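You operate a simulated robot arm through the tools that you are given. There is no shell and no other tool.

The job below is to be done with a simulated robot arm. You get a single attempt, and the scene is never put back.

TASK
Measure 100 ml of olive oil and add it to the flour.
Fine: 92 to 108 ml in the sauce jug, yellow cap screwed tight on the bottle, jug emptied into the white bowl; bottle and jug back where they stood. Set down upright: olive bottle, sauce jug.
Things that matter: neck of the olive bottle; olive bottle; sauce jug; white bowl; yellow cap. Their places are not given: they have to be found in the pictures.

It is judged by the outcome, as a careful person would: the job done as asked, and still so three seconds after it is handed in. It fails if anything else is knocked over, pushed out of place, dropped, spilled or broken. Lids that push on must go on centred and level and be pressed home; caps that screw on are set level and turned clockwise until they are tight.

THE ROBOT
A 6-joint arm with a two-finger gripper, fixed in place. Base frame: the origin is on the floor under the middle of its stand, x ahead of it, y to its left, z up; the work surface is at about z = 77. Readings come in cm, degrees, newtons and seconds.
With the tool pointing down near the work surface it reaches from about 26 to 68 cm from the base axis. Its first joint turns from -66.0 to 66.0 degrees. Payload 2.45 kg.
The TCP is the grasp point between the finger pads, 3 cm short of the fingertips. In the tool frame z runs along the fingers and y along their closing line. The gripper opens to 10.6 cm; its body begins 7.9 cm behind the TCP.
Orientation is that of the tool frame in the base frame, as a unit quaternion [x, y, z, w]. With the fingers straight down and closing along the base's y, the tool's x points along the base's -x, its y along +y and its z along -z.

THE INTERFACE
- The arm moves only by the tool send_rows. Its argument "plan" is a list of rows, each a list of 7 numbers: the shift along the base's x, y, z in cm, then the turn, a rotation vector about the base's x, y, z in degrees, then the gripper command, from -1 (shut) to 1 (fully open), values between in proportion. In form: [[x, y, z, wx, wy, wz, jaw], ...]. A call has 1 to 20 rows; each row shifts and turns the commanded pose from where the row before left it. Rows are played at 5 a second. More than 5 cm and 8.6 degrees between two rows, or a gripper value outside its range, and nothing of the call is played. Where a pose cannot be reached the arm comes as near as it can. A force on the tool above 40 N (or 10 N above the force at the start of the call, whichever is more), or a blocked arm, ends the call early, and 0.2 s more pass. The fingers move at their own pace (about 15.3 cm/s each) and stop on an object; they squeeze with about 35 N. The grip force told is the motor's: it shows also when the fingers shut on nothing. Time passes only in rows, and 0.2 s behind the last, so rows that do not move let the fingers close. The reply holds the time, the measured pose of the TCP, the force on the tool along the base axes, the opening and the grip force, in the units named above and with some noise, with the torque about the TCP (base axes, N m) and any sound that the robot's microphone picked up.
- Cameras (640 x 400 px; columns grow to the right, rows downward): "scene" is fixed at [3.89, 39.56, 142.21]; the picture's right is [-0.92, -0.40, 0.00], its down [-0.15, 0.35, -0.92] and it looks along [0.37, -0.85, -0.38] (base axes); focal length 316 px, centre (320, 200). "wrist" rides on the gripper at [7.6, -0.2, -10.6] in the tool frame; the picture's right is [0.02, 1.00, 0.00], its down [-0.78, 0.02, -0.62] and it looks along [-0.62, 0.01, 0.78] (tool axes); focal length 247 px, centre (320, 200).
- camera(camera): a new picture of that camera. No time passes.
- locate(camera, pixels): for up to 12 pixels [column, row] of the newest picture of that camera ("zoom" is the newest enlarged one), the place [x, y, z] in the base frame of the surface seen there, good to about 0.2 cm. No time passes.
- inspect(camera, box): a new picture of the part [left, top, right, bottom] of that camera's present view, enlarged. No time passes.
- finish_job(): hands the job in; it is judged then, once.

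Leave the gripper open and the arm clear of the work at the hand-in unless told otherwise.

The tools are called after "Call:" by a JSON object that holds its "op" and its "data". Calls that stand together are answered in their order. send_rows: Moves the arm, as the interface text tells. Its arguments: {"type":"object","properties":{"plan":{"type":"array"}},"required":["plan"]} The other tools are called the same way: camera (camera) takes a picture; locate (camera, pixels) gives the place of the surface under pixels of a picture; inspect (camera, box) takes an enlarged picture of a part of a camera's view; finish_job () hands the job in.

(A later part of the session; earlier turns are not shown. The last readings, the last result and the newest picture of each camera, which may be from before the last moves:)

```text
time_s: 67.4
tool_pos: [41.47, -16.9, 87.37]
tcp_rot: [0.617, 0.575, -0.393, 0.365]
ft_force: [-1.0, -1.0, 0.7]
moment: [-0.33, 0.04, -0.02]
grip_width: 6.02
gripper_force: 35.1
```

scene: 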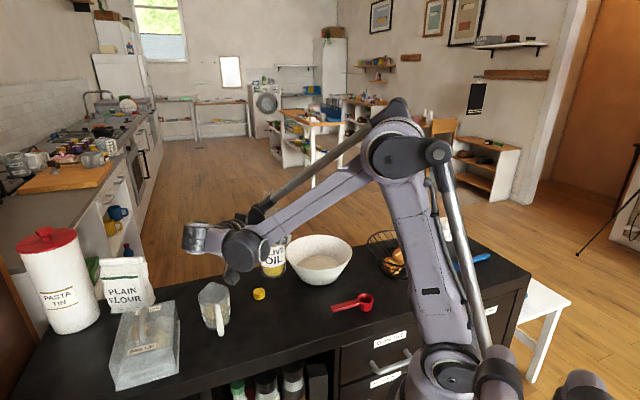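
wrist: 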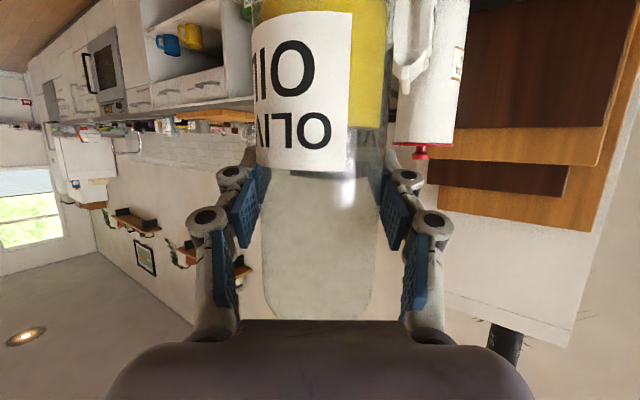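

The load is now nearly neutral, with the table carrying the weight. Opening gently.

Call:
{"op": "send_rows", "data": {"plan": [[0, 0, 0, 0, 0, 0, 0.18], [0, 0, 0, 0, 0, 0, 0.25], [0, 0, 0, 0, 0, 0, 0.4], [0, 0, 0, 0, 0, 0, 0.7], [0, 0, 0, 0, 0, 0, 1], [0, 0, 0, 0, 0, 0, 1]]}}

Call:
{"op": "camera", "data": {"camera": "wrist"}}

Call:
{"op": "inspect", "data": {"camera": "scene", "box": [190, 220, 330, 350]}}

```text
time_s: 68.8
tool_pos: [41.56, -16.89, 87.56]
tcp_rot: [0.617, 0.575, -0.393, 0.366]
ft_force: [-0.2, 0.7, -0.2]
moment: [0.03, 0.0, 0.0]
grip_width: 10.61
gripper_force: 0.0
```

```text
taken
```

wrist: 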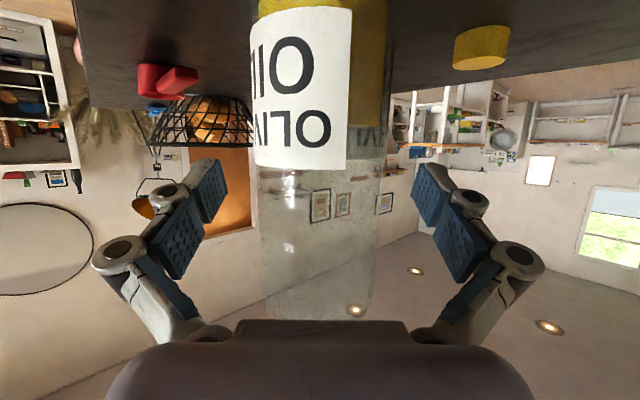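

```text
3.08 times, centred on (260, 285) of scene
```

zoom: 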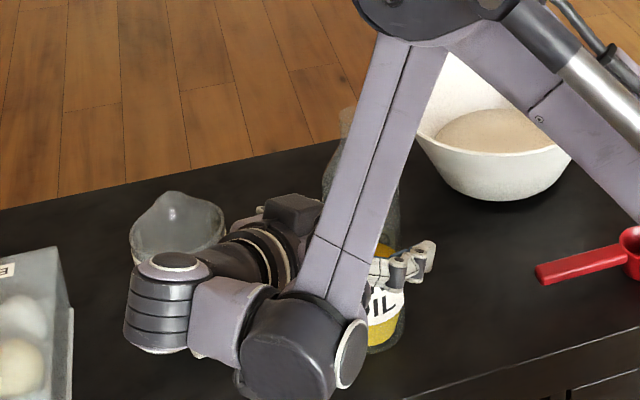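

The bottle is released, upright and centred between the pads. I'll raise straight up to clear it.

Call:
{"op": "send_rows", "data": {"plan": [[0, 0, 2, 0, 0, 0, 1], [0, 0, 2.5, 0, 0, 0, 1], [0, 0, 3, 0, 0, 0, 1], [0, 0, 3, 0, 0, 0, 1], [0, 0, 3, 0, 0, 0, 1], [0, 0, 3, 0, 0, 0, 1], [0, 0, 3, 0, 0, 0, 1], [0, 0, 0, 0, 0, 0, 1]]}}

Call:
{"op": "inspect", "data": {"camera": "scene", "box": [195, 230, 315, 345]}}

Call:
{"op": "locate", "data": {"camera": "zoom", "pixels": [[365, 298], [390, 300], [420, 290], [388, 255], [395, 352], [330, 210], [335, 230], [325, 205], [320, 225]]}}

```text
time_s: 70.6
tool_pos: [41.46, -16.87, 107.2]
tcp_rot: [0.618, 0.574, -0.395, 0.366]
ft_force: [0.1, 0.0, 0.2]
moment: [-0.01, 0.0, -0.02]
grip_width: 10.6
gripper_force: 0.0
```

```text
3.48 times, centred on (255, 288) of scene
```

zoom: 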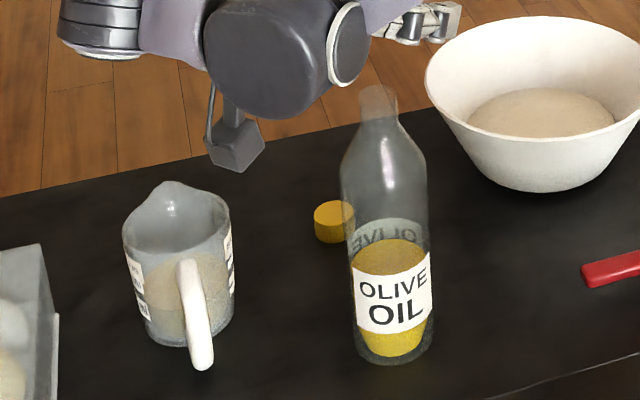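

```text
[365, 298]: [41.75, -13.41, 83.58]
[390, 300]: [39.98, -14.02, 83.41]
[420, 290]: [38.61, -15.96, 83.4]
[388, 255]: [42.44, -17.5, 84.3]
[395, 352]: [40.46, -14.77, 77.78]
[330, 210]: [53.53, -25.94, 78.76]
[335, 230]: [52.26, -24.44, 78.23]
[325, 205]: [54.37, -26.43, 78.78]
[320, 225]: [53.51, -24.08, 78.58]
```

The bottle is back within about 0.3 cm of its spot, and its oil level of about 84.2 again indicates about 100 ml poured. Next is the cap. I'll raise and turn the tool to point straight down, moving toward the cap.

Call:
{"op": "send_rows", "data": {"plan": [[0, 0, 3, 0, 0, 0, 1], [0.8, -0.4, 1, 8.1, -0.57, 0, 1], [0.8, -0.4, 0, 8.1, -0.57, 0, 1], [0.8, -0.4, 0, 8.1, -0.57, 0, 1], [0.8, -0.4, 0, 8.1, -0.57, 0, 1], [0.8, -0.4, 0, 8.1, -0.57, 0, 1], [0.8, -0.4, 0, 8.1, -0.57, 0, 1], [0.8, -0.4, 0, 8.1, -0.57, 0, 1], [0.8, -0.4, 0, 8.1, -0.57, 0, 1], [0, 0, 0, 0, 0, 0, 1]]}}

Call:
{"op": "camera", "data": {"camera": "wrist"}}

```text
time_s: 72.8
tool_pos: [48.06, -20.08, 111.01]
tcp_rot: [0.731, 0.682, 0.0, -0.002]
ft_force: [-0.1, 0.1, -0.4]
moment: [-0.02, -0.01, -0.01]
grip_width: 10.59
gripper_force: 0.1
```

```text
taken
```

wrist: 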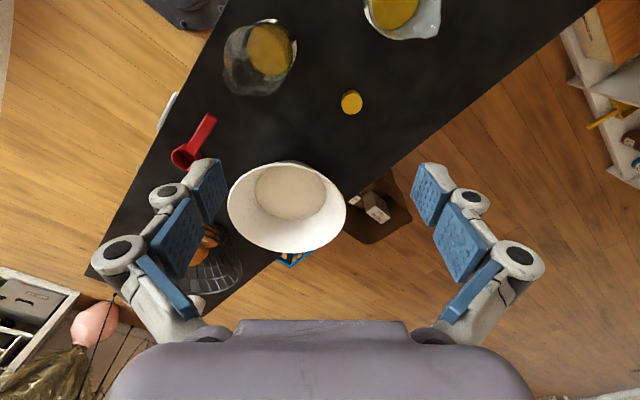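

The tool points straight down. I'll locate the cap from here, then test the yaw range in the air so I know how far I can turn when screwing.

Call:
{"op": "inspect", "data": {"camera": "wrist", "box": [310, 70, 390, 130]}}

Call:
{"op": "locate", "data": {"camera": "zoom", "pixels": [[330, 215], [325, 155], [320, 180], [250, 190], [380, 190], [310, 250], [340, 250]]}}

Call:
{"op": "send_rows", "data": {"plan": [[0, 0, 0, 0, 0, 8.5, 1], [0, 0, 0, 0, 0, 8.5, 1], [0, 0, 0, 0, 0, 8.5, 1], [0, 0, 0, 0, 0, 8.5, 1], [0, 0, 0, 0, 0, 8.5, 1], [0, 0, 0, 0, 0, 8.5, 1], [0, 0, 0, 0, 0, 8.5, 1], [0, 0, 0, 0, 0, 8.5, 1], [0, 0, 0, 0, 0, 8.5, 1], [0, 0, 0, 0, 0, 8.5, 1], [0, 0, 0, 0, 0, 8.5, 1], [0, 0, 0, 0, 0, 8.5, 1], [0, 0, 0, 0, 0, 8.5, 1], [0, 0, 0, 0, 0, 8.5, 1], [0, 0, 0, 0, 0, 8.5, 1], [0, 0, 0, 0, 0, 8.5, 1], [0, 0, 0, 0, 0, 8.5, 1], [0, 0, 0, 0, 0, 8.5, 1], [0, 0, 0, 0, 0, 8.5, 1], [0, 0, 0, 0, 0, 0, 1]]}}

```text
6.67 times, centred on (350, 100) of wrist
```

zoom: 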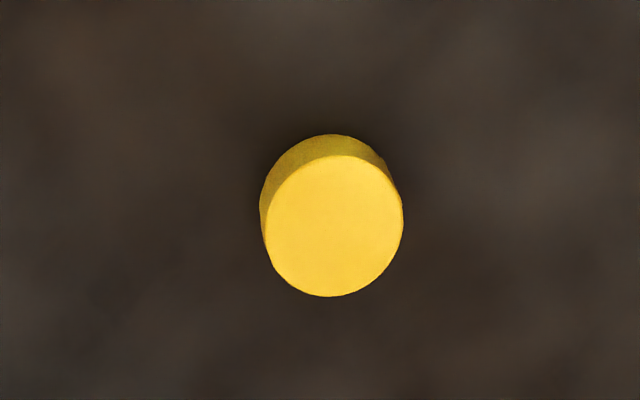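

```text
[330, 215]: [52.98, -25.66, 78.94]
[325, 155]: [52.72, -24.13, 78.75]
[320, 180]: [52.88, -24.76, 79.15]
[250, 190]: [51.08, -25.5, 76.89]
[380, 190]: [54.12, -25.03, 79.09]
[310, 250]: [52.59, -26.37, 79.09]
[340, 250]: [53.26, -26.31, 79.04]
```

```text
time_s: 77.0
tool_pos: [47.98, -20.19, 110.96]
tcp_rot: [-0.557, 0.831, 0.0, 0.0]
ft_force: [0.3, 0.0, 0.6]
moment: [0.0, -0.02, 0.01]
grip_width: 10.64
gripper_force: 0.0
```

Cap centre is about (53.1, −25.85), top z about 79.05, diameter about 3.4. Yaw +68° is reachable, so I'll probe further positive.

Call:
{"op": "send_rows", "data": {"plan": [[0, 0, 0, 0, 0, 8.5, 1], [0, 0, 0, 0, 0, 8.5, 1], [0, 0, 0, 0, 0, 8.5, 1], [0, 0, 0, 0, 0, 8.5, 1], [0, 0, 0, 0, 0, 8.5, 1], [0, 0, 0, 0, 0, 8.5, 1], [0, 0, 0, 0, 0, 8.5, 1], [0, 0, 0, 0, 0, 8.5, 1], [0, 0, 0, 0, 0, 8.5, 1], [0, 0, 0, 0, 0, 8.5, 1], [0, 0, 0, 0, 0, 8.5, 1], [0, 0, 0, 0, 0, 8.5, 1], [0, 0, 0, 0, 0, 0, 1]]}}

```text
time_s: 79.8
tool_pos: [48.69, -18.44, 111.04]
tcp_rot: [0.97, -0.244, 0.0, 0.002]
ft_force: [0.7, -0.3, -0.2]
moment: [-0.01, 0.0, 0.01]
grip_width: 10.61
gripper_force: 0.1
out of reach, approached as far as the arm can: row 10, 11, 12
```

The upper yaw limit is about +150° and the lower should be about −190°, so I have about 330° per grasp for screwing. I'll grasp the cap first at yaw about +38° to centre it, then again at +128°. Moving over the cap now.

Call:
{"op": "send_rows", "data": {"plan": [[0.4, -0.6, 0, 0, 0, -8.5, 1], [0.4, -0.6, 0, 0, 0, -8.5, 1], [0.4, -0.6, 0, 0, 0, -8.5, 1], [0.4, -0.6, -1, 0, 0, -8.5, 1], [0.4, -0.6, -1, 0, 0, -8.5, 1], [0.4, -0.6, -1, 0, 0, -8.5, 1], [0.4, -0.6, -1, 0, 0, -8.5, 1], [0.4, -0.6, -1, 0, 0, -8.5, 1], [0.4, -0.6, -1, 0, 0, -8.5, 1], [0.4, -0.6, -1, 0, 0, -8.5, 1], [0.4, -0.6, -1, 0, 0, -8.5, 1], [0, -0.5, -1, 0, 0, -8.5, 1], [0, -0.3, -1, 0, 0, -8.5, 1], [0, 0, -1, 0, 0, -3.3, 1], [0, 0, 0, 0, 0, 0, 1]]}}

Call:
{"op": "camera", "data": {"camera": "wrist"}}

```text
time_s: 83.0
tool_pos: [53.06, -25.84, 99.96]
tcp_rot: [-0.325, 0.946, 0.001, -0.001]
ft_force: [1.0, 0.6, 0.1]
moment: [-0.02, 0.03, 0.0]
grip_width: 10.61
gripper_force: 0.2
```

```text
taken
```

wrist: 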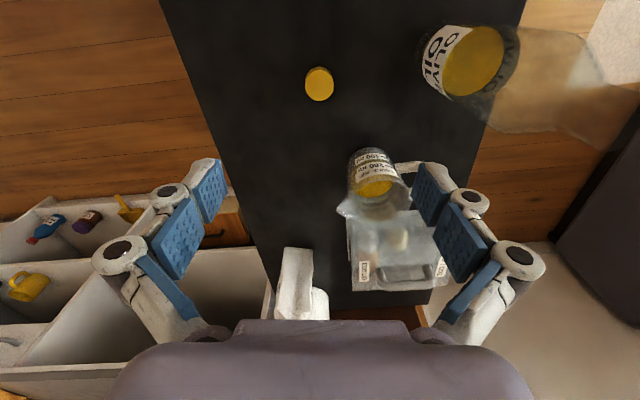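

The cap appears at (320, 84.5), exactly where an aligned cap should be (predicted (320, 85)). I'll descend toward it.

Call:
{"op": "send_rows", "data": {"plan": [[0, 0, -4, 0, 0, 0, 1], [0, 0, -4, 0, 0, 0, 1], [0, 0, -4, 0, 0, 0, 1], [0, 0, -3, 0, 0, 0, 1], [0, 0, 0, 0, 0, 0, 1]]}}

Call:
{"op": "camera", "data": {"camera": "wrist"}}

```text
time_s: 84.2
tool_pos: [52.94, -25.83, 84.92]
tcp_rot: [-0.326, 0.946, 0.002, -0.001]
ft_force: [0.1, -0.3, 0.3]
moment: [-0.02, 0.0, 0.0]
grip_width: 10.61
gripper_force: 0.1
```

```text
taken
```

wrist: 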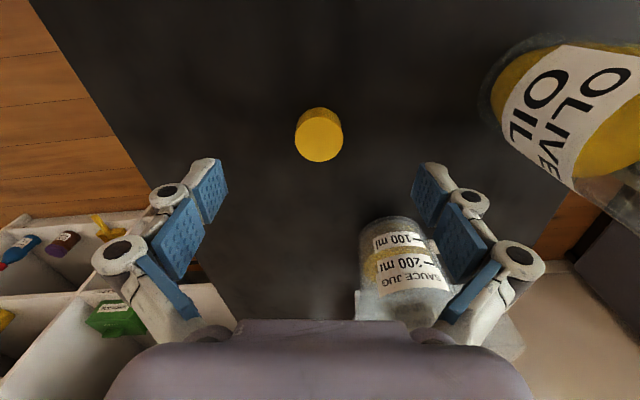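

Still centred (cap at (319, 138), predicted (320, 140)). I'll descend to z 80.5 for the first centring grasp.

Call:
{"op": "send_rows", "data": {"plan": [[0, 0, -2, 0, 0, 0, 1], [0, 0, -1.6, 0, 0, 0, 1], [0, 0, -0.8, 0, 0, 0, 1], [0, 0, 0, 0, 0, 0, 1]]}}

Call:
{"op": "camera", "data": {"camera": "wrist"}}

```text
time_s: 85.2
tool_pos: [53.0, -25.89, 80.64]
tcp_rot: [-0.326, 0.945, 0.001, -0.001]
ft_force: [-0.1, 0.6, 0.6]
moment: [0.0, -0.03, 0.0]
grip_width: 10.61
gripper_force: 0.1
```

```text
taken
```

wrist: 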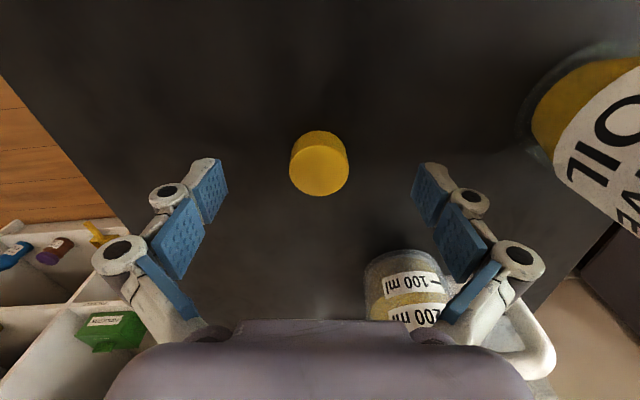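

Now the first, gentle closing to centre the cap, then I'll reopen.

Call:
{"op": "send_rows", "data": {"plan": [[0, 0, 0, 0, 0, 0, 0.3], [0, 0, 0, 0, 0, 0, -0.1], [0, 0, 0, 0, 0, 0, -0.25], [0, 0, 0, 0, 0, 0, -0.34], [0, 0, 0, 0, 0, 0, -0.42], [0, 0, 0, 0, 0, 0, -0.42]]}}

Call:
{"op": "send_rows", "data": {"plan": [[0, 0, 0, 0, 0, 0, -0.25], [0, 0, 0, 0, 0, 0, 0.1], [0, 0, 0, 0, 0, 0, 1], [0, 0, 0, 0, 0, 0, 1]]}}

Call:
{"op": "camera", "data": {"camera": "wrist"}}

```text
time_s: 86.6
tool_pos: [53.01, -25.84, 80.65]
tcp_rot: [-0.326, 0.945, 0.003, 0.0]
ft_force: [0.7, -0.1, 1.0]
moment: [0.01, 0.03, -0.03]
grip_width: 3.48
gripper_force: 35.0
```

```text
time_s: 87.6
tool_pos: [52.98, -25.82, 80.7]
tcp_rot: [-0.325, 0.946, 0.001, 0.0]
ft_force: [0.5, -0.6, -0.2]
moment: [0.05, 0.03, 0.02]
grip_width: 10.59
gripper_force: 0.0
```

```text
taken
```

wrist: 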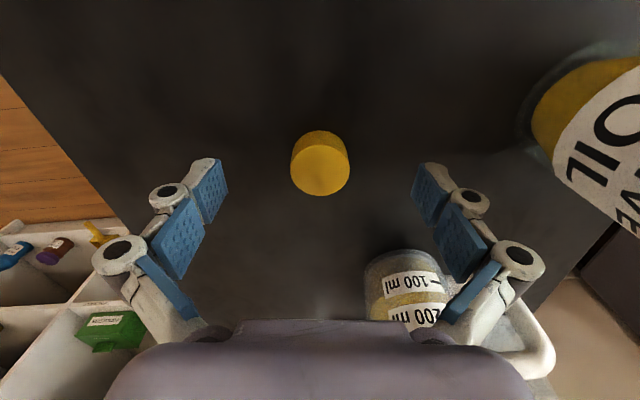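

The cap is 3.48 cm wide and now centred on one axis. I'll rotate +90° in place to yaw about 128°; the fingers are well clear of everything.

Call:
{"op": "send_rows", "data": {"plan": [[0, 0, 0, 0, 0, 8.5, 1], [0, 0, 0, 0, 0, 8.5, 1], [0, 0, 0, 0, 0, 8.5, 1], [0, 0, 0, 0, 0, 8.5, 1], [0, 0, 0, 0, 0, 8.5, 1], [0, 0, 0, 0, 0, 8.5, 1], [0, 0, 0, 0, 0, 8.5, 1], [0, 0, 0, 0, 0, 8.5, 1], [0, 0, 0, 0, 0, 8.5, 1], [0, 0, 0, 0, 0, 8.5, 1], [0, 0, 0, 0, 0, 5, 1], [0, 0, 0, 0, 0, 0, 1]]}}

Call:
{"op": "camera", "data": {"camera": "wrist"}}

```text
time_s: 90.2
tool_pos: [53.03, -25.86, 80.64]
tcp_rot: [0.899, -0.438, -0.002, 0.002]
ft_force: [0.5, -0.1, -0.6]
moment: [0.01, 0.03, 0.01]
grip_width: 10.6
gripper_force: 0.1
```

```text
taken
```

wrist: 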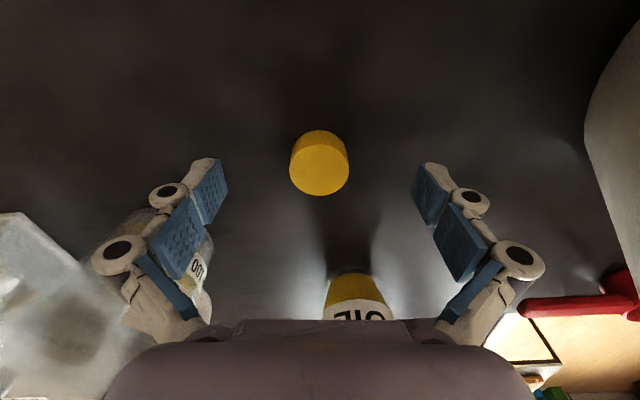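

Yaw 128° reached and the cap is at (319, 170), centred. Now I'll grip it firmly.

Call:
{"op": "send_rows", "data": {"plan": [[0, 0, 0, 0, 0, 0, 0.3], [0, 0, 0, 0, 0, 0, -0.1], [0, 0, 0, 0, 0, 0, -0.25], [0, 0, 0, 0, 0, 0, -0.34], [0, 0, 0, 0, 0, 0, -1], [0, 0, 0, 0, 0, 0, -1]]}}

Call:
{"op": "camera", "data": {"camera": "wrist"}}

```text
time_s: 91.6
tool_pos: [53.03, -25.87, 80.59]
tcp_rot: [0.899, -0.439, 0.0, 0.002]
ft_force: [-0.7, 0.6, 0.7]
moment: [0.05, -0.02, 0.01]
grip_width: 3.45
gripper_force: 35.0
```

```text
taken
```

wrist: 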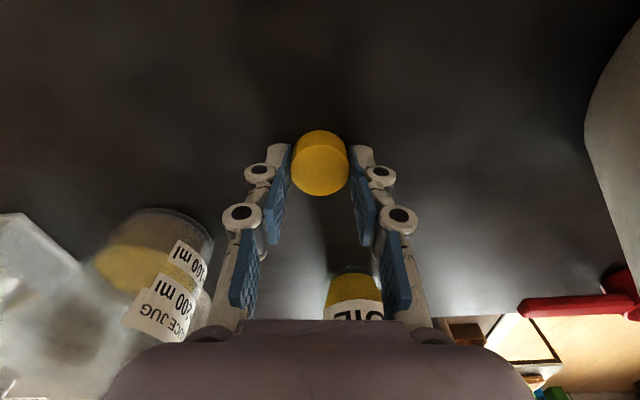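

The cap is held. I'll lift it straight up, then carry it above the bottle.

Call:
{"op": "send_rows", "data": {"plan": [[0, 0, 1, 0, 0, 0, -1], [0, 0, 3, 0, 0, 0, -1], [0, 0, 4, 0, 0, 0, -1], [0, 0, 4, 0, 0, 0, -1], [0, 0, 4, 0, 0, 0, -1], [0, 0, 4, 0, 0, 0, -1], [0, 0, 4, 0, 0, 0, -1], [0, 0, 4, 0, 0, 0, -1], [0, 0, 4.4, 0, 0, 0, -1], [-3, 2.4, 0, 0, 0, 0, -1], [-3, 2.4, 0, 0, 0, 0, -1], [-3, 2.4, 0, 0, 0, 0, -1], [-2.5, 1.9, 0, 0, 0, 0, -1], [0, 0, 0, 0, 0, 0, -1]]}}

Call:
{"op": "camera", "data": {"camera": "wrist"}}

Call:
{"op": "inspect", "data": {"camera": "wrist", "box": [260, 40, 380, 200]}}

```text
time_s: 94.6
tool_pos: [41.46, -16.66, 112.98]
tcp_rot: [0.899, -0.439, -0.001, 0.001]
ft_force: [-0.4, 0.1, -1.0]
moment: [0.01, 0.03, 0.03]
grip_width: 3.47
gripper_force: 34.7
```

```text
taken
```

wrist: 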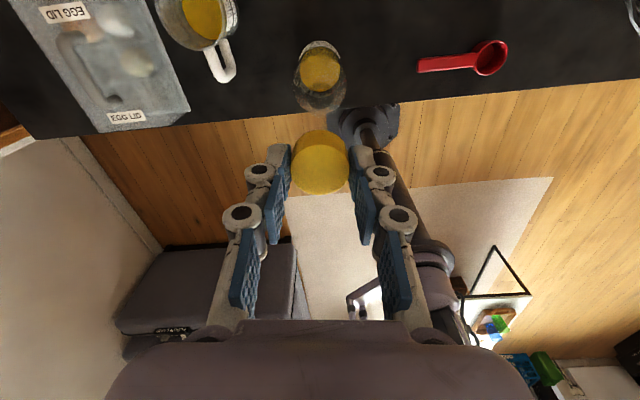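

```text
2.50 times, centred on (320, 120) of wrist
```

zoom: 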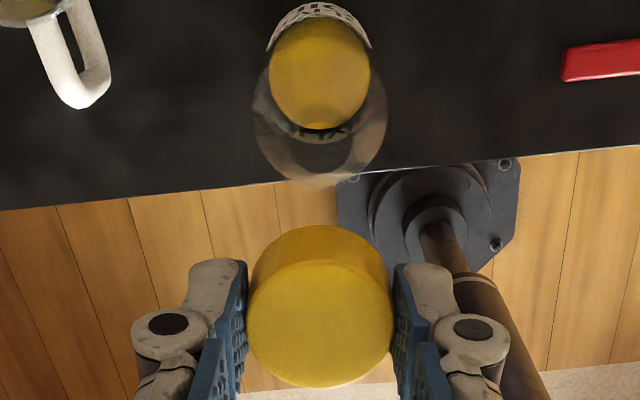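

Call:
{"op": "inspect", "data": {"camera": "wrist", "box": [285, 78, 355, 122]}}

```text
9.09 times, centred on (320, 100) of wrist
```

zoom: 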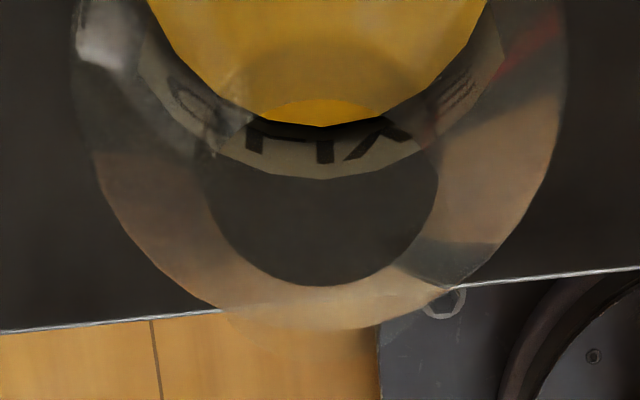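

Call:
{"op": "locate", "data": {"camera": "zoom", "pixels": [[320, 310], [320, 325], [210, 230], [440, 230], [245, 295], [400, 290], [320, 280], [190, 180], [455, 180], [320, 200], [200, 100], [440, 90]]}}

Call:
{"op": "inspect", "data": {"camera": "scene", "box": [255, 225, 295, 275]}}

```text
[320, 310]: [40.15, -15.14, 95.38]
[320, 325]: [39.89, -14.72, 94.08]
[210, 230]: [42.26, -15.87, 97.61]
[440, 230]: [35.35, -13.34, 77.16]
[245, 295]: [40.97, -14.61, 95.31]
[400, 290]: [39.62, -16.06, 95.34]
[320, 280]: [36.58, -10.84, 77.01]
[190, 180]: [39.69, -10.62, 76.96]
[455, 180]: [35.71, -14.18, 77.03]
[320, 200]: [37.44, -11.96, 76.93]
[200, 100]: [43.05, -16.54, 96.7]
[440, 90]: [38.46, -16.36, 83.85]
```

```text
8.00 times, centred on (275, 250) of scene
```

zoom: 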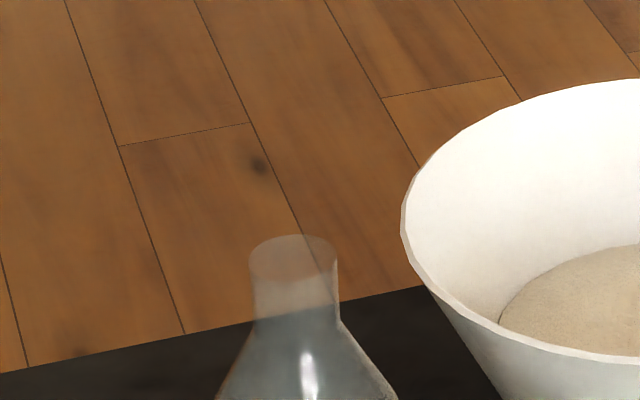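

The cap hovers above the bottle. At this yaw the neck's left/right centre gives one axis precisely; rotating 90° will give the other axis the same way. I'll turn −90° up here and look again.

Call:
{"op": "send_rows", "data": {"plan": [[0, 0, 0, 0, 0, -8.5, -1], [0, 0, 0, 0, 0, -8.5, -1], [0, 0, 0, 0, 0, -8.5, -1], [0, 0, 0, 0, 0, -8.5, -1], [0, 0, 0, 0, 0, -8.5, -1], [0, 0, 0, 0, 0, -8.5, -1], [0, 0, 0, 0, 0, -8.5, -1], [0, 0, 0, 0, 0, -8.5, -1], [0, 0, 0, 0, 0, -8.5, -1], [0, 0, 0, 0, 0, -8.5, -1], [0, 0, 0, 0, 0, -5, -1], [0, 0, 0, 0, 0, 0, -1]]}}

Call:
{"op": "inspect", "data": {"camera": "wrist", "box": [285, 78, 355, 122]}}

Call:
{"op": "inspect", "data": {"camera": "wrist", "box": [260, 40, 380, 200]}}

```text
time_s: 97.2
tool_pos: [41.52, -16.67, 113.06]
tcp_rot: [-0.325, 0.946, 0.002, 0.0]
ft_force: [0.2, 0.8, -0.2]
moment: [0.01, -0.01, -0.01]
grip_width: 3.47
gripper_force: 34.7
```

```text
9.09 times, centred on (320, 100) of wrist
```

zoom: 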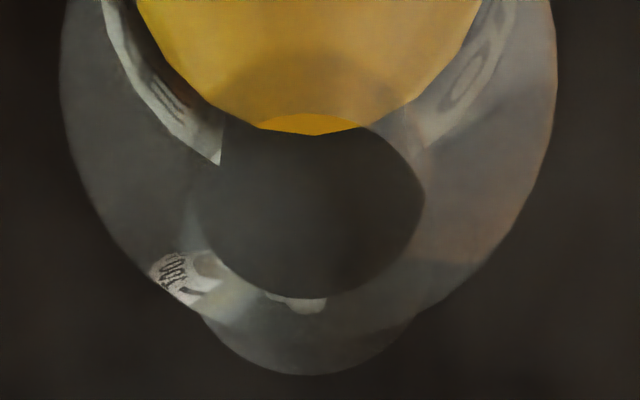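

```text
2.50 times, centred on (320, 120) of wrist
```

zoom: 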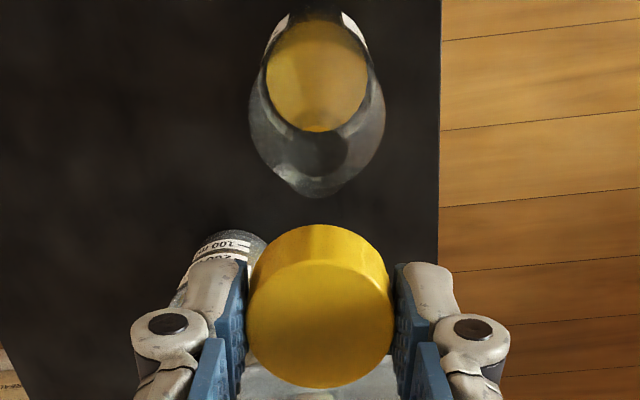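

This view shows the neck clearly: at this yaw the neck centre column is about 318.7 against 320.5 expected, about −0.15 cm along this axis. For the other axis the background was confusing, so I'll rotate another −90° to view it from the opposite side.

Call:
{"op": "send_rows", "data": {"plan": [[0, 0, 0, 0, 0, -8.5, -1], [0, 0, 0, 0, 0, -8.5, -1], [0, 0, 0, 0, 0, -8.5, -1], [0, 0, 0, 0, 0, -8.5, -1], [0, 0, 0, 0, 0, -8.5, -1], [0, 0, 0, 0, 0, -8.5, -1], [0, 0, 0, 0, 0, -8.5, -1], [0, 0, 0, 0, 0, -8.5, -1], [0, 0, 0, 0, 0, -8.5, -1], [0, 0, 0, 0, 0, -8.5, -1], [0, 0, 0, 0, 0, -5, -1], [0, 0, 0, 0, 0, 0, -1]]}}

Call:
{"op": "inspect", "data": {"camera": "wrist", "box": [285, 78, 355, 122]}}

Call:
{"op": "inspect", "data": {"camera": "wrist", "box": [260, 40, 380, 200]}}

```text
time_s: 99.8
tool_pos: [41.51, -16.69, 113.07]
tcp_rot: [0.439, 0.898, 0.001, 0.0]
ft_force: [0.2, -1.2, 0.0]
moment: [0.01, 0.01, 0.01]
grip_width: 3.45
gripper_force: 35.7
```

```text
9.09 times, centred on (320, 100) of wrist
```

zoom: 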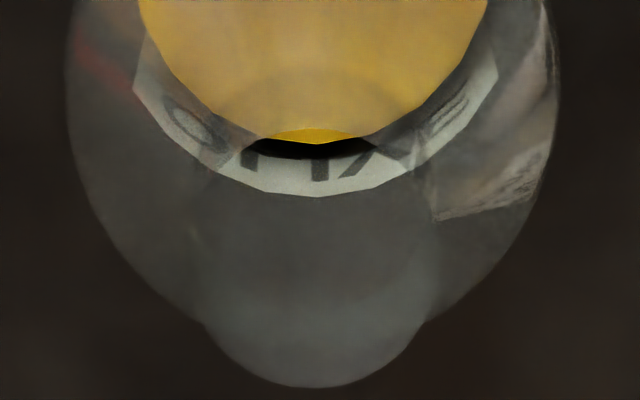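

```text
2.50 times, centred on (320, 120) of wrist
```

zoom: 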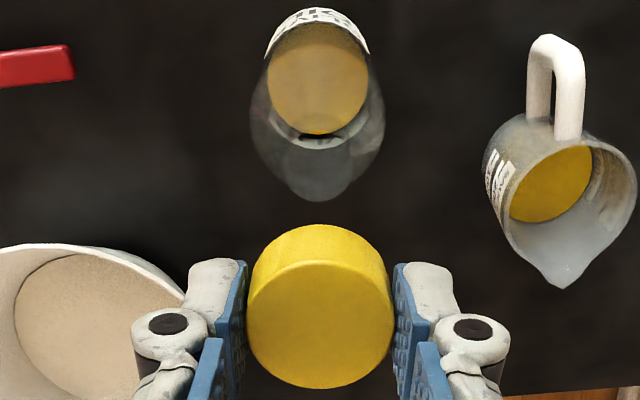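

Both views agree: the neck centre is at about (41.55, −16.85), so I need a shift of about (+0.05, −0.17). I'll rotate back +180° to yaw 128° for maximum clockwise travel, applying the shift.

Call:
{"op": "send_rows", "data": {"plan": [[0.05, -0.17, 0, 0, 0, 8.5, -1], [0, 0, 0, 0, 0, 8.5, -1], [0, 0, 0, 0, 0, 8.5, -1], [0, 0, 0, 0, 0, 8.5, -1], [0, 0, 0, 0, 0, 8.5, -1], [0, 0, 0, 0, 0, 8.5, -1], [0, 0, 0, 0, 0, 8.5, -1], [0, 0, 0, 0, 0, 8.5, -1], [0, 0, 0, 0, 0, 8.5, -1], [0, 0, 0, 0, 0, 8.5, -1], [0, 0, 0, 0, 0, 8.5, -1], [0, 0, 0, 0, 0, 8.5, -1], [0, 0, 0, 0, 0, 8.5, -1], [0, 0, 0, 0, 0, 8.5, -1], [0, 0, 0, 0, 0, 8.5, -1], [0, 0, 0, 0, 0, 8.5, -1], [0, 0, 0, 0, 0, 8.5, -1], [0, 0, 0, 0, 0, 8.5, -1], [0, 0, 0, 0, 0, 8.5, -1], [0, 0, 0, 0, 0, 8.5, -1]]}}

Call:
{"op": "send_rows", "data": {"plan": [[0, 0, 0, 0, 0, 8, -1], [0, 0, 0, 0, 0, 8, -1], [0, 0, -2, 0, 0, 0, -1], [0, 0, -2, 0, 0, 0, -1], [0, 0, -2, 0, 0, 0, -1], [0, 0, 0, 0, 0, 0, -1], [0, 0, 0, 0, 0, 0, -1]]}}

Call:
{"op": "inspect", "data": {"camera": "scene", "box": [245, 210, 305, 280]}}

```text
time_s: 104.0
tool_pos: [41.65, -16.98, 113.02]
tcp_rot: [0.858, -0.514, -0.001, 0.002]
ft_force: [-0.4, -0.1, 0.4]
moment: [-0.02, 0.01, -0.02]
grip_width: 3.45
gripper_force: 35.1
```

```text
time_s: 105.6
tool_pos: [41.57, -17.03, 106.91]
tcp_rot: [0.92, -0.391, -0.001, 0.002]
ft_force: [0.3, 0.6, -0.3]
moment: [-0.02, -0.02, 0.0]
grip_width: 3.45
gripper_force: 34.4
```

```text
5.71 times, centred on (275, 245) of scene
```

zoom: 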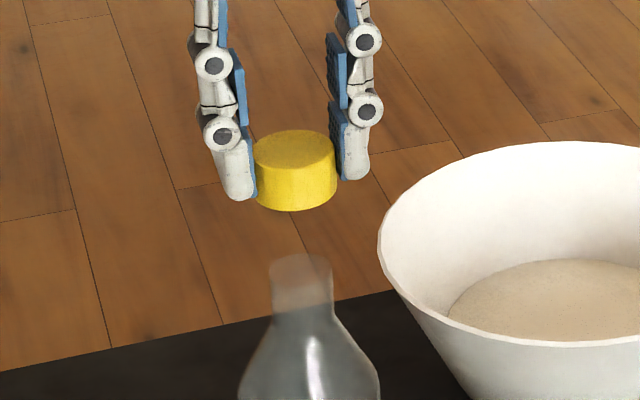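

In the scene view the cap and neck columns line up (difference −1.2 px, expected −1.15). Let me check the other direction with the wrist view.

Call:
{"op": "inspect", "data": {"camera": "wrist", "box": [280, 90, 360, 150]}}

Call:
{"op": "send_rows", "data": {"plan": [[0, 0, 0, 0, 0, 0, -1]]}}

Call:
{"op": "send_rows", "data": {"plan": [[0, 0, 0, 0, 0, 0, -1]]}}

Call:
{"op": "send_rows", "data": {"plan": [[0, 0, 0, 0, 0, 0, -1]]}}

```text
6.67 times, centred on (320, 120) of wrist
```

zoom: 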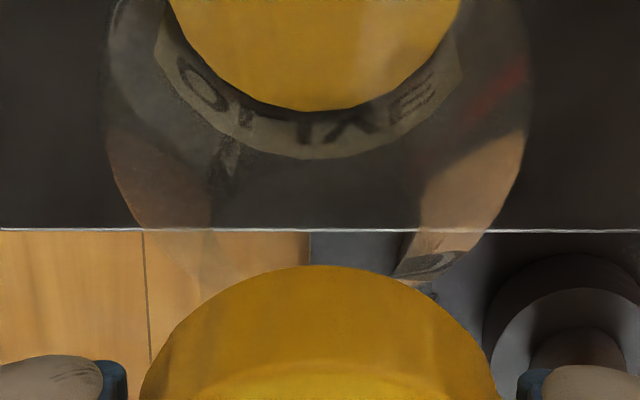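

```text
time_s: 106.0
tool_pos: [41.54, -16.98, 106.95]
tcp_rot: [0.921, -0.391, -0.001, 0.002]
ft_force: [0.4, -1.2, -0.4]
moment: [0.01, 0.02, 0.01]
grip_width: 3.45
gripper_force: 34.8
```

```text
time_s: 106.4
tool_pos: [41.63, -16.91, 106.97]
tcp_rot: [0.921, -0.391, 0.0, 0.002]
ft_force: [0.5, -0.2, 0.7]
moment: [0.01, -0.01, 0.01]
grip_width: 3.47
gripper_force: 34.4
```

```text
time_s: 106.8
tool_pos: [41.48, -16.95, 107.05]
tcp_rot: [0.92, -0.391, -0.001, 0.001]
ft_force: [-0.1, 0.0, -0.2]
moment: [0.01, -0.04, -0.04]
grip_width: 3.44
gripper_force: 35.4
```

The averaged TCP is (41.555, −16.97), so I'll nudge y by +0.1 and lower until the cap is just above the neck.

Call:
{"op": "send_rows", "data": {"plan": [[0, 0.1, -1.5, 0, 0, 0, -1], [0, 0, -1.3, 0, 0, 0, -1], [0, 0, 0, 0, 0, 0, -1], [0, 0, 0, 0, 0, 0, -1]]}}

Call:
{"op": "inspect", "data": {"camera": "scene", "box": [250, 225, 295, 275]}}

Call:
{"op": "send_rows", "data": {"plan": [[0, 0, 0, 0, 0, 0, -1]]}}

Call:
{"op": "send_rows", "data": {"plan": [[0, 0, 0, 0, 0, 0, -1]]}}

```text
time_s: 107.8
tool_pos: [41.66, -16.9, 104.19]
tcp_rot: [0.921, -0.39, 0.0, 0.002]
ft_force: [0.9, -0.5, -1.0]
moment: [0.01, 0.04, 0.03]
grip_width: 3.43
gripper_force: 34.9
```

```text
8.00 times, centred on (272, 250) of scene
```

zoom: 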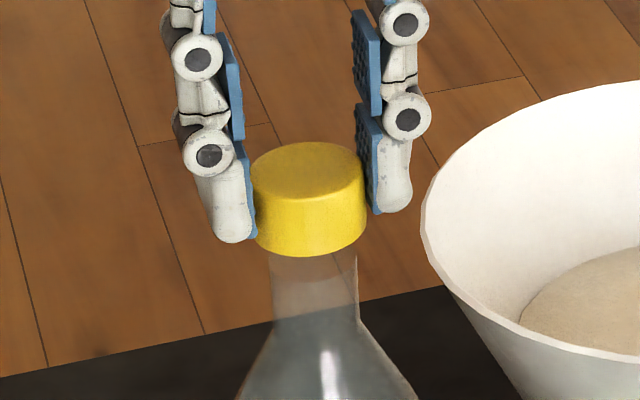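

```text
time_s: 108.2
tool_pos: [41.71, -16.71, 104.26]
tcp_rot: [0.921, -0.39, -0.001, 0.002]
ft_force: [-0.4, 0.4, 0.0]
moment: [0.02, 0.03, 0.01]
grip_width: 3.45
gripper_force: 35.4
```

```text
time_s: 108.6
tool_pos: [41.66, -16.93, 104.12]
tcp_rot: [0.921, -0.391, -0.001, 0.001]
ft_force: [-0.4, -1.1, -0.4]
moment: [0.01, 0.04, -0.01]
grip_width: 3.43
gripper_force: 35.5
```

Aligned within about 0.02 cm across and about 0.1 cm in depth. I'll lower in small steps, watching the force.

Call:
{"op": "send_rows", "data": {"plan": [[0, 0, -0.4, 0, 0, 0, -1], [0, 0, -0.3, 0, 0, 0, -1], [0, 0, 0, 0, 0, 0, -1]]}}

Call:
{"op": "send_rows", "data": {"plan": [[0, 0, -0.2, 0, 0, 0, -1], [0, 0, 0, 0, 0, 0, -1]]}}

Call:
{"op": "send_rows", "data": {"plan": [[0, 0, -0.2, 0, 0, 0, -1], [0, 0, 0, 0, 0, 0, -1]]}}

```text
time_s: 109.4
tool_pos: [41.56, -16.9, 103.45]
tcp_rot: [0.92, -0.391, -0.001, 0.002]
ft_force: [-0.6, -0.5, 0.1]
moment: [0.01, -0.01, 0.06]
grip_width: 3.41
gripper_force: 35.0
```

```text
time_s: 110.0
tool_pos: [41.63, -16.95, 103.32]
tcp_rot: [0.92, -0.391, -0.001, 0.001]
ft_force: [-0.5, -0.9, -0.8]
moment: [-0.03, -0.02, 0.0]
grip_width: 3.46
gripper_force: 34.8
```

```text
time_s: 110.6
tool_pos: [41.54, -16.89, 103.05]
tcp_rot: [0.92, -0.391, 0.0, 0.002]
ft_force: [-0.4, -0.2, -0.6]
moment: [0.01, 0.0, 0.01]
grip_width: 3.47
gripper_force: 35.0
```

Call:
{"op": "send_rows", "data": {"plan": [[0, 0, -0.15, 0, 0, 0, -1], [0, 0, -0.15, 0, 0, 0, -1], [0, 0, 0, 0, 0, 0, -1]]}}

Call:
{"op": "send_rows", "data": {"plan": [[0, 0, -0.15, 0, 0, 0, -1], [0, 0, -0.1, 0, 0, 0, -1], [0, 0, 0, 0, 0, 0, -1]]}}

Call:
{"op": "inspect", "data": {"camera": "scene", "box": [250, 225, 295, 275]}}

```text
time_s: 111.4
tool_pos: [41.72, -16.69, 102.7]
tcp_rot: [0.921, -0.39, 0.0, 0.001]
ft_force: [-0.3, 0.2, 1.0]
moment: [0.01, -0.03, 0.01]
grip_width: 3.45
gripper_force: 34.9
```

```text
time_s: 112.2
tool_pos: [41.63, -16.82, 102.52]
tcp_rot: [0.921, -0.39, -0.001, 0.002]
ft_force: [0.3, -0.4, 0.9]
moment: [0.01, 0.0, 0.0]
grip_width: 3.43
gripper_force: 34.5
```

```text
8.00 times, centred on (272, 250) of scene
```

zoom: 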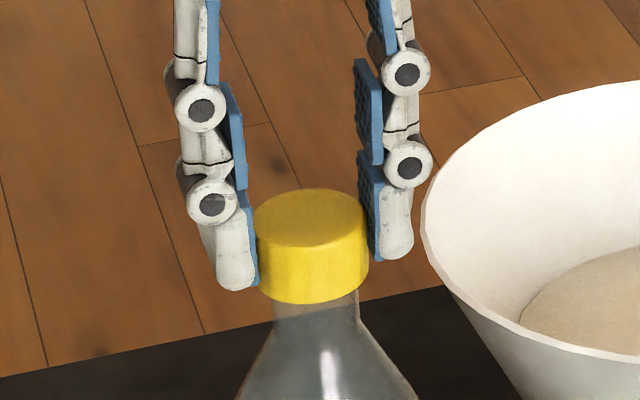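

The cap now surrounds the neck top with no contact force. I'll continue lowering until it seats on the thread.

Call:
{"op": "send_rows", "data": {"plan": [[0, 0, -0.15, 0, 0, 0, -1], [0, 0, -0.1, 0, 0, 0, -1], [0, 0, 0, 0, 0, 0, -1]]}}

Call:
{"op": "send_rows", "data": {"plan": [[0, 0, -0.15, 0, 0, 0, -1], [0, 0, -0.1, 0, 0, 0, -1], [0, 0, 0, 0, 0, 0, -1]]}}

Call:
{"op": "send_rows", "data": {"plan": [[0, 0, -0.15, 0, 0, 0, -1], [0, 0, 0, 0, 0, 0, -1]]}}

```text
time_s: 113.0
tool_pos: [41.67, -16.75, 102.22]
tcp_rot: [0.921, -0.391, -0.001, 0.002]
ft_force: [0.1, -0.3, 0.2]
moment: [0.01, 0.03, -0.01]
grip_width: 3.44
gripper_force: 34.6
```

```text
time_s: 113.8
tool_pos: [41.68, -16.85, 102.06]
tcp_rot: [0.92, -0.391, 0.0, 0.002]
ft_force: [0.1, -0.3, 0.1]
moment: [-0.02, 0.01, -0.01]
grip_width: 3.45
gripper_force: 35.7
```

```text
time_s: 114.4
tool_pos: [41.74, -16.87, 101.91]
tcp_rot: [0.92, -0.391, 0.0, 0.001]
ft_force: [0.3, -0.3, -0.6]
moment: [0.01, -0.02, 0.04]
grip_width: 3.44
gripper_force: 34.9
```

Call:
{"op": "send_rows", "data": {"plan": [[0, 0, -0.1, 0, 0, 0, -1], [0, 0, 0, 0, 0, 0, -1]]}}

Call:
{"op": "send_rows", "data": {"plan": [[0, 0, -0.1, 0, 0, 0, -1], [0, 0, 0, 0, 0, 0, -1]]}}

Call:
{"op": "send_rows", "data": {"plan": [[0, 0, -0.1, 0, 0, 0, -1], [0, 0, 0, 0, 0, 0, -1]]}}

```text
time_s: 115.0
tool_pos: [41.65, -16.75, 101.78]
tcp_rot: [0.921, -0.39, -0.001, 0.001]
ft_force: [-1.1, -0.2, -0.1]
moment: [-0.03, 0.0, 0.0]
grip_width: 3.46
gripper_force: 34.8
```

```text
time_s: 115.6
tool_pos: [41.68, -16.74, 101.69]
tcp_rot: [0.92, -0.391, 0.0, 0.002]
ft_force: [-0.3, 0.0, -1.2]
moment: [0.0, 0.03, 0.01]
grip_width: 3.45
gripper_force: 35.4
```

```text
time_s: 116.2
tool_pos: [41.7, -16.87, 101.55]
tcp_rot: [0.921, -0.39, -0.001, 0.002]
ft_force: [-1.2, -0.2, 1.3]
moment: [0.0, 0.01, 0.01]
grip_width: 3.42
gripper_force: 34.9
```

Call:
{"op": "send_rows", "data": {"plan": [[0, 0, -0.1, 0, 0, 0, -1], [0, 0, 0, 0, 0, 0, -1]]}}

Call:
{"op": "send_rows", "data": {"plan": [[0, 0, -0.1, 0, 0, 0, -1], [0, 0, 0, 0, 0, 0, -1]]}}

Call:
{"op": "inspect", "data": {"camera": "scene", "box": [250, 225, 295, 275]}}

```text
time_s: 116.8
tool_pos: [41.57, -16.86, 101.55]
tcp_rot: [0.921, -0.391, -0.001, 0.002]
ft_force: [-1.8, -1.3, 26.4]
moment: [-0.04, 0.01, -0.03]
grip_width: 3.45
gripper_force: 35.2
```

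```text
time_s: 117.4
tool_pos: [41.45, -16.82, 101.34]
tcp_rot: [0.921, -0.391, 0.0, 0.002]
ft_force: [-2.0, -1.0, 29.9]
moment: [-0.04, 0.06, -0.07]
grip_width: 3.47
gripper_force: 35.2
```

```text
8.00 times, centred on (272, 250) of scene
```

zoom: 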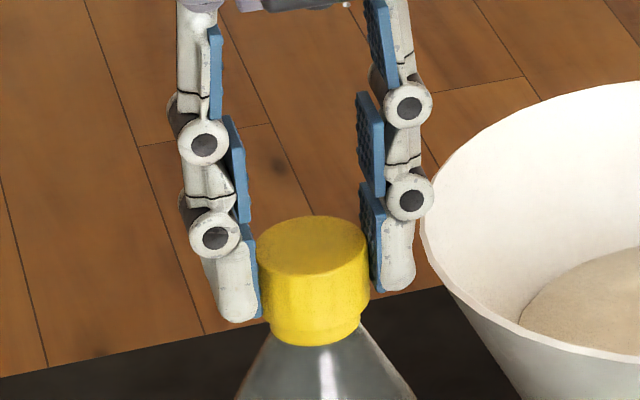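

Contact: +26–30 N at TCP z about 101.45, so the cap is sitting on the neck. I'll ease the pressure a little and look closely.

Call:
{"op": "send_rows", "data": {"plan": [[0, 0, 0.12, 0, 0, 0, -1], [0, 0, 0, 0, 0, 0, -1]]}}

Call:
{"op": "inspect", "data": {"camera": "scene", "box": [260, 242, 285, 272]}}

Call:
{"op": "camera", "data": {"camera": "wrist"}}

```text
time_s: 118.0
tool_pos: [41.6, -16.63, 101.43]
tcp_rot: [0.92, -0.391, -0.001, 0.002]
ft_force: [-0.3, 0.2, -0.2]
moment: [-0.06, 0.08, -0.02]
grip_width: 3.43
gripper_force: 35.3
```

```text
13.33 times, centred on (272, 257) of scene
```

zoom: 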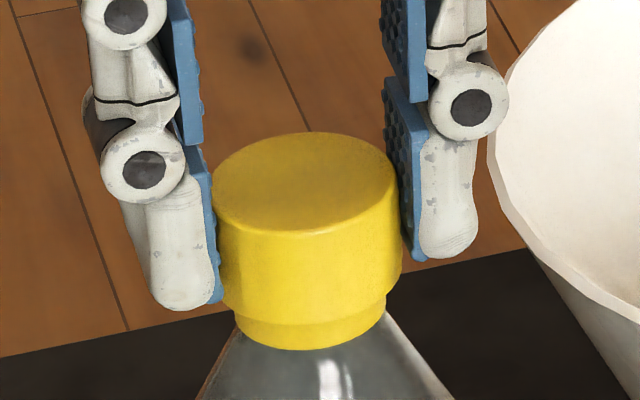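

```text
taken
```

wrist: 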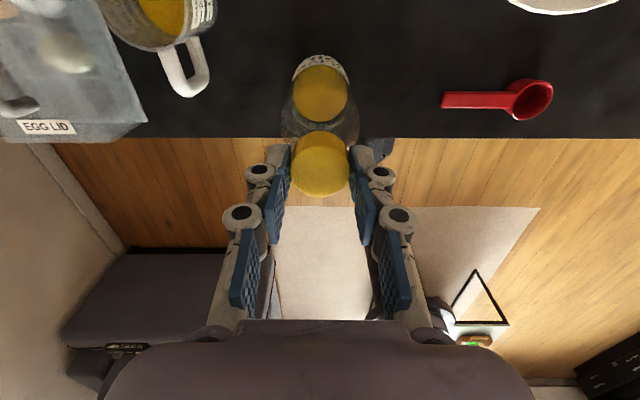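

The cap sits level and centred on the neck. I'll press lightly and turn clockwise (negative about z) in a short batch, watching force and torque.

Call:
{"op": "send_rows", "data": {"plan": [[0, 0, -0.08, 0, 0, 0, -1], [0, 0, 0, 0, 0, -6, -1], [0, 0, 0, 0, 0, -8, -1], [0, 0, -0.01, 0, 0, -8, -1], [0, 0, -0.01, 0, 0, -8, -1], [0, 0, 0, 0, 0, 0, -1]]}}

```text
time_s: 119.4
tool_pos: [41.61, -16.79, 101.29]
tcp_rot: [0.787, -0.616, -0.002, 0.001]
ft_force: [-1.1, -0.5, 4.0]
moment: [-0.05, 0.0, -0.04]
grip_width: 3.46
gripper_force: 35.1
```

Turned 30° smoothly, with z down to 101.29. I'll continue turning, following downward slightly.

Call:
{"op": "send_rows", "data": {"plan": [[0, 0, -0.01, 0, 0, -8.5, -1], [0, 0, -0.01, 0, 0, -8.5, -1], [0, 0, -0.01, 0, 0, -8.5, -1], [0, 0, -0.01, 0, 0, -8.5, -1], [0, 0, -0.01, 0, 0, -8.5, -1], [0, 0, -0.01, 0, 0, -8.5, -1], [0, 0, 0, 0, 0, 0, -1]]}}

Call:
{"op": "inspect", "data": {"camera": "scene", "box": [235, 235, 315, 345]}}

```text
time_s: 121.0
tool_pos: [41.66, -16.83, 101.32]
tcp_rot: [-0.446, 0.895, 0.001, -0.001]
ft_force: [0.4, 0.0, 17.1]
moment: [0.01, 0.01, 0.03]
grip_width: 3.45
gripper_force: 35.4
```

```text
3.64 times, centred on (275, 290) of scene
```

zoom: 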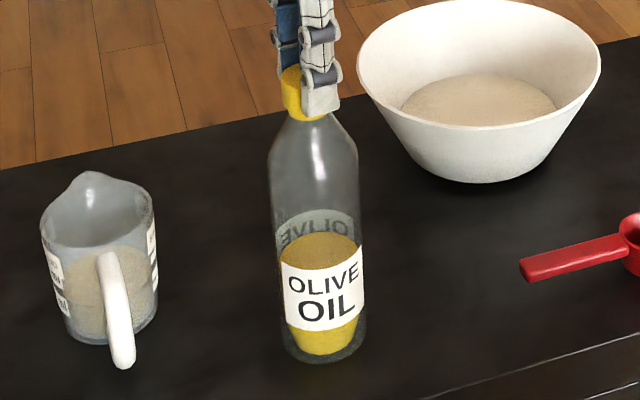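

The bottle isn't turning with the cap (label unchanged). Downward pressure is 17 N, so I'll keep turning without pushing further.

Call:
{"op": "send_rows", "data": {"plan": [[0, 0, 0, 0, 0, -8.5, -1], [0, 0, 0, 0, 0, -8.5, -1], [0, 0, 0, 0, 0, -8.5, -1], [0, 0, 0, 0, 0, -8.5, -1], [0, 0, 0, 0, 0, -8.5, -1], [0, 0, 0, 0, 0, -8.5, -1], [0, 0, 0, 0, 0, 0, -1]]}}

```text
time_s: 122.6
tool_pos: [41.6, -16.86, 101.29]
tcp_rot: [-0.016, 1.0, 0.002, 0.0]
ft_force: [0.7, -1.7, 20.5]
moment: [-0.07, -0.05, 0.0]
grip_width: 3.45
gripper_force: 35.0
```

Call:
{"op": "send_rows", "data": {"plan": [[0, 0, 0, 0, 0, -8.5, -1], [0, 0, 0, 0, 0, -8.5, -1], [0, 0, 0, 0, 0, -8.5, -1], [0, 0, 0, 0, 0, -8.5, -1], [0, 0, 0, 0, 0, -8.5, -1], [0, 0, 0, 0, 0, -8.5, -1], [0, 0, 0, 0, 0, -8.5, -1], [0, 0, 0, 0, 0, -8.5, -1], [0, 0, 0, 0, 0, 0, -1]]}}

Call:
{"op": "inspect", "data": {"camera": "scene", "box": [250, 235, 295, 275]}}

```text
time_s: 124.6
tool_pos: [41.52, -16.78, 101.29]
tcp_rot: [0.545, 0.838, 0.001, 0.0]
ft_force: [-0.1, 0.0, -3.5]
moment: [0.03, 0.0, 0.04]
grip_width: 3.43
gripper_force: 35.1
```

```text
10.00 times, centred on (272, 255) of scene
```

zoom: 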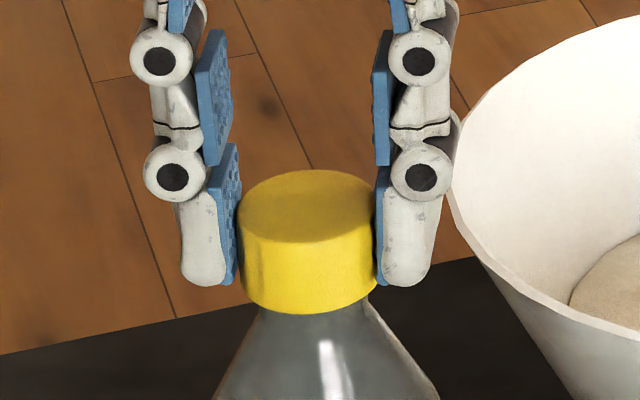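

The force has reversed to −3.5 N and the cap now sits lower on the neck, so the thread has caught and is pulling the cap down. I'll follow it down while turning further.

Call:
{"op": "send_rows", "data": {"plan": [[0, 0, -0.04, 0, 0, -8.5, -1], [0, 0, -0.03, 0, 0, -8.5, -1], [0, 0, -0.02, 0, 0, -8.5, -1], [0, 0, -0.02, 0, 0, -8.5, -1], [0, 0, 0, 0, 0, 0, -1]]}}

Call:
{"op": "inspect", "data": {"camera": "scene", "box": [250, 235, 295, 275]}}

```text
time_s: 125.8
tool_pos: [41.58, -16.83, 101.27]
tcp_rot: [0.767, 0.642, 0.001, 0.002]
ft_force: [0.5, 0.0, 23.7]
moment: [0.01, 0.0, 0.0]
grip_width: 3.44
gripper_force: 35.4
```

```text
10.00 times, centred on (272, 255) of scene
```

zoom: 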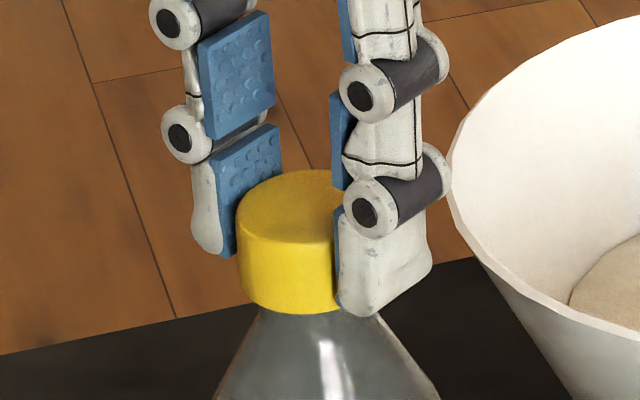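

Call:
{"op": "send_rows", "data": {"plan": [[0, 0, 0.05, 0, 0, -8.5, -1], [0, 0, 0, 0, 0, -8.5, -1], [0, 0, 0, 0, 0, -8.5, -1], [0, 0, 0, 0, 0, -8.5, -1], [0, 0, 0, 0, 0, 0, -1]]}}

Call:
{"op": "inspect", "data": {"camera": "scene", "box": [250, 235, 295, 275]}}

```text
time_s: 127.0
tool_pos: [41.53, -16.84, 101.28]
tcp_rot: [0.921, 0.39, 0.001, 0.002]
ft_force: [0.2, -0.1, -2.9]
moment: [-0.05, -0.02, 0.02]
grip_width: 3.41
gripper_force: 34.8
```

```text
10.00 times, centred on (272, 255) of scene
```

zoom: 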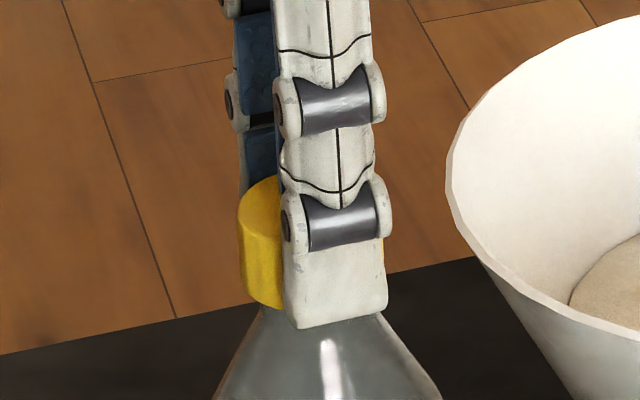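

The thread keeps pulling (force back to −2.9 N). I'll continue to the end of this wrist range with a small downward follow.

Call:
{"op": "send_rows", "data": {"plan": [[0, 0, -0.02, 0, 0, -8.5, -1], [0, 0, -0.01, 0, 0, -8.5, -1], [0, 0, -0.01, 0, 0, -8.5, -1], [0, 0, -0.01, 0, 0, -8.5, -1], [0, 0, -0.01, 0, 0, -8.5, -1], [0, 0, 0, 0, 0, 0, -1]]}}

```text
time_s: 128.4
tool_pos: [41.6, -16.83, 101.21]
tcp_rot: [1.0, 0.029, 0.001, 0.002]
ft_force: [-1.0, 1.0, 5.8]
moment: [0.05, -0.03, 0.03]
grip_width: 3.4
gripper_force: 34.9
```

Yaw is about −177°, close to the wrist limit. I'll take one more step, then release, rotate back, and re-grip for another turn.

Call:
{"op": "send_rows", "data": {"plan": [[0, 0, 0, 0, 0, -7, -1], [0, 0, 0, 0, 0, 0, -1]]}}

Call:
{"op": "send_rows", "data": {"plan": [[0, 0, 0, 0, 0, 0, -0.25], [0, 0, 0, 0, 0, 0, -0.1], [0, 0, 0, 0, 0, 0, 0.1], [0, 0, 0, 0, 0, 0, 0.3], [0, 0, 0, 0, 0, 0, 0.3]]}}

Call:
{"op": "inspect", "data": {"camera": "scene", "box": [240, 225, 310, 285]}}

```text
time_s: 129.0
tool_pos: [41.65, -16.81, 101.28]
tcp_rot: [1.0, -0.032, 0.0, 0.002]
ft_force: [-0.6, 0.2, 7.3]
moment: [0.03, -0.01, 0.06]
grip_width: 3.39
gripper_force: 34.6
```

```text
time_s: 130.2
tool_pos: [41.58, -16.78, 101.19]
tcp_rot: [1.0, -0.03, 0.0, 0.002]
ft_force: [0.6, -0.2, 0.3]
moment: [-0.04, 0.01, 0.03]
grip_width: 6.88
gripper_force: 0.1
```

```text
6.67 times, centred on (275, 255) of scene
```

zoom: 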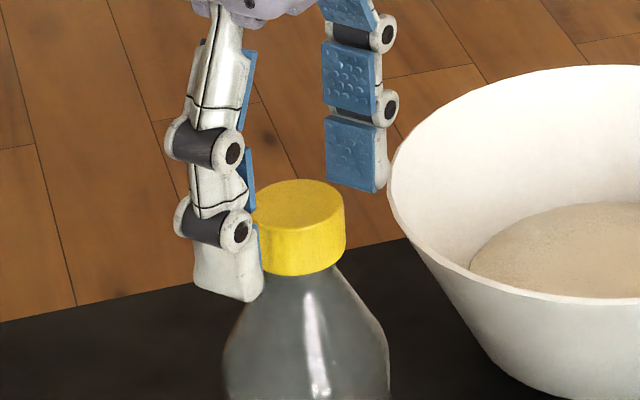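

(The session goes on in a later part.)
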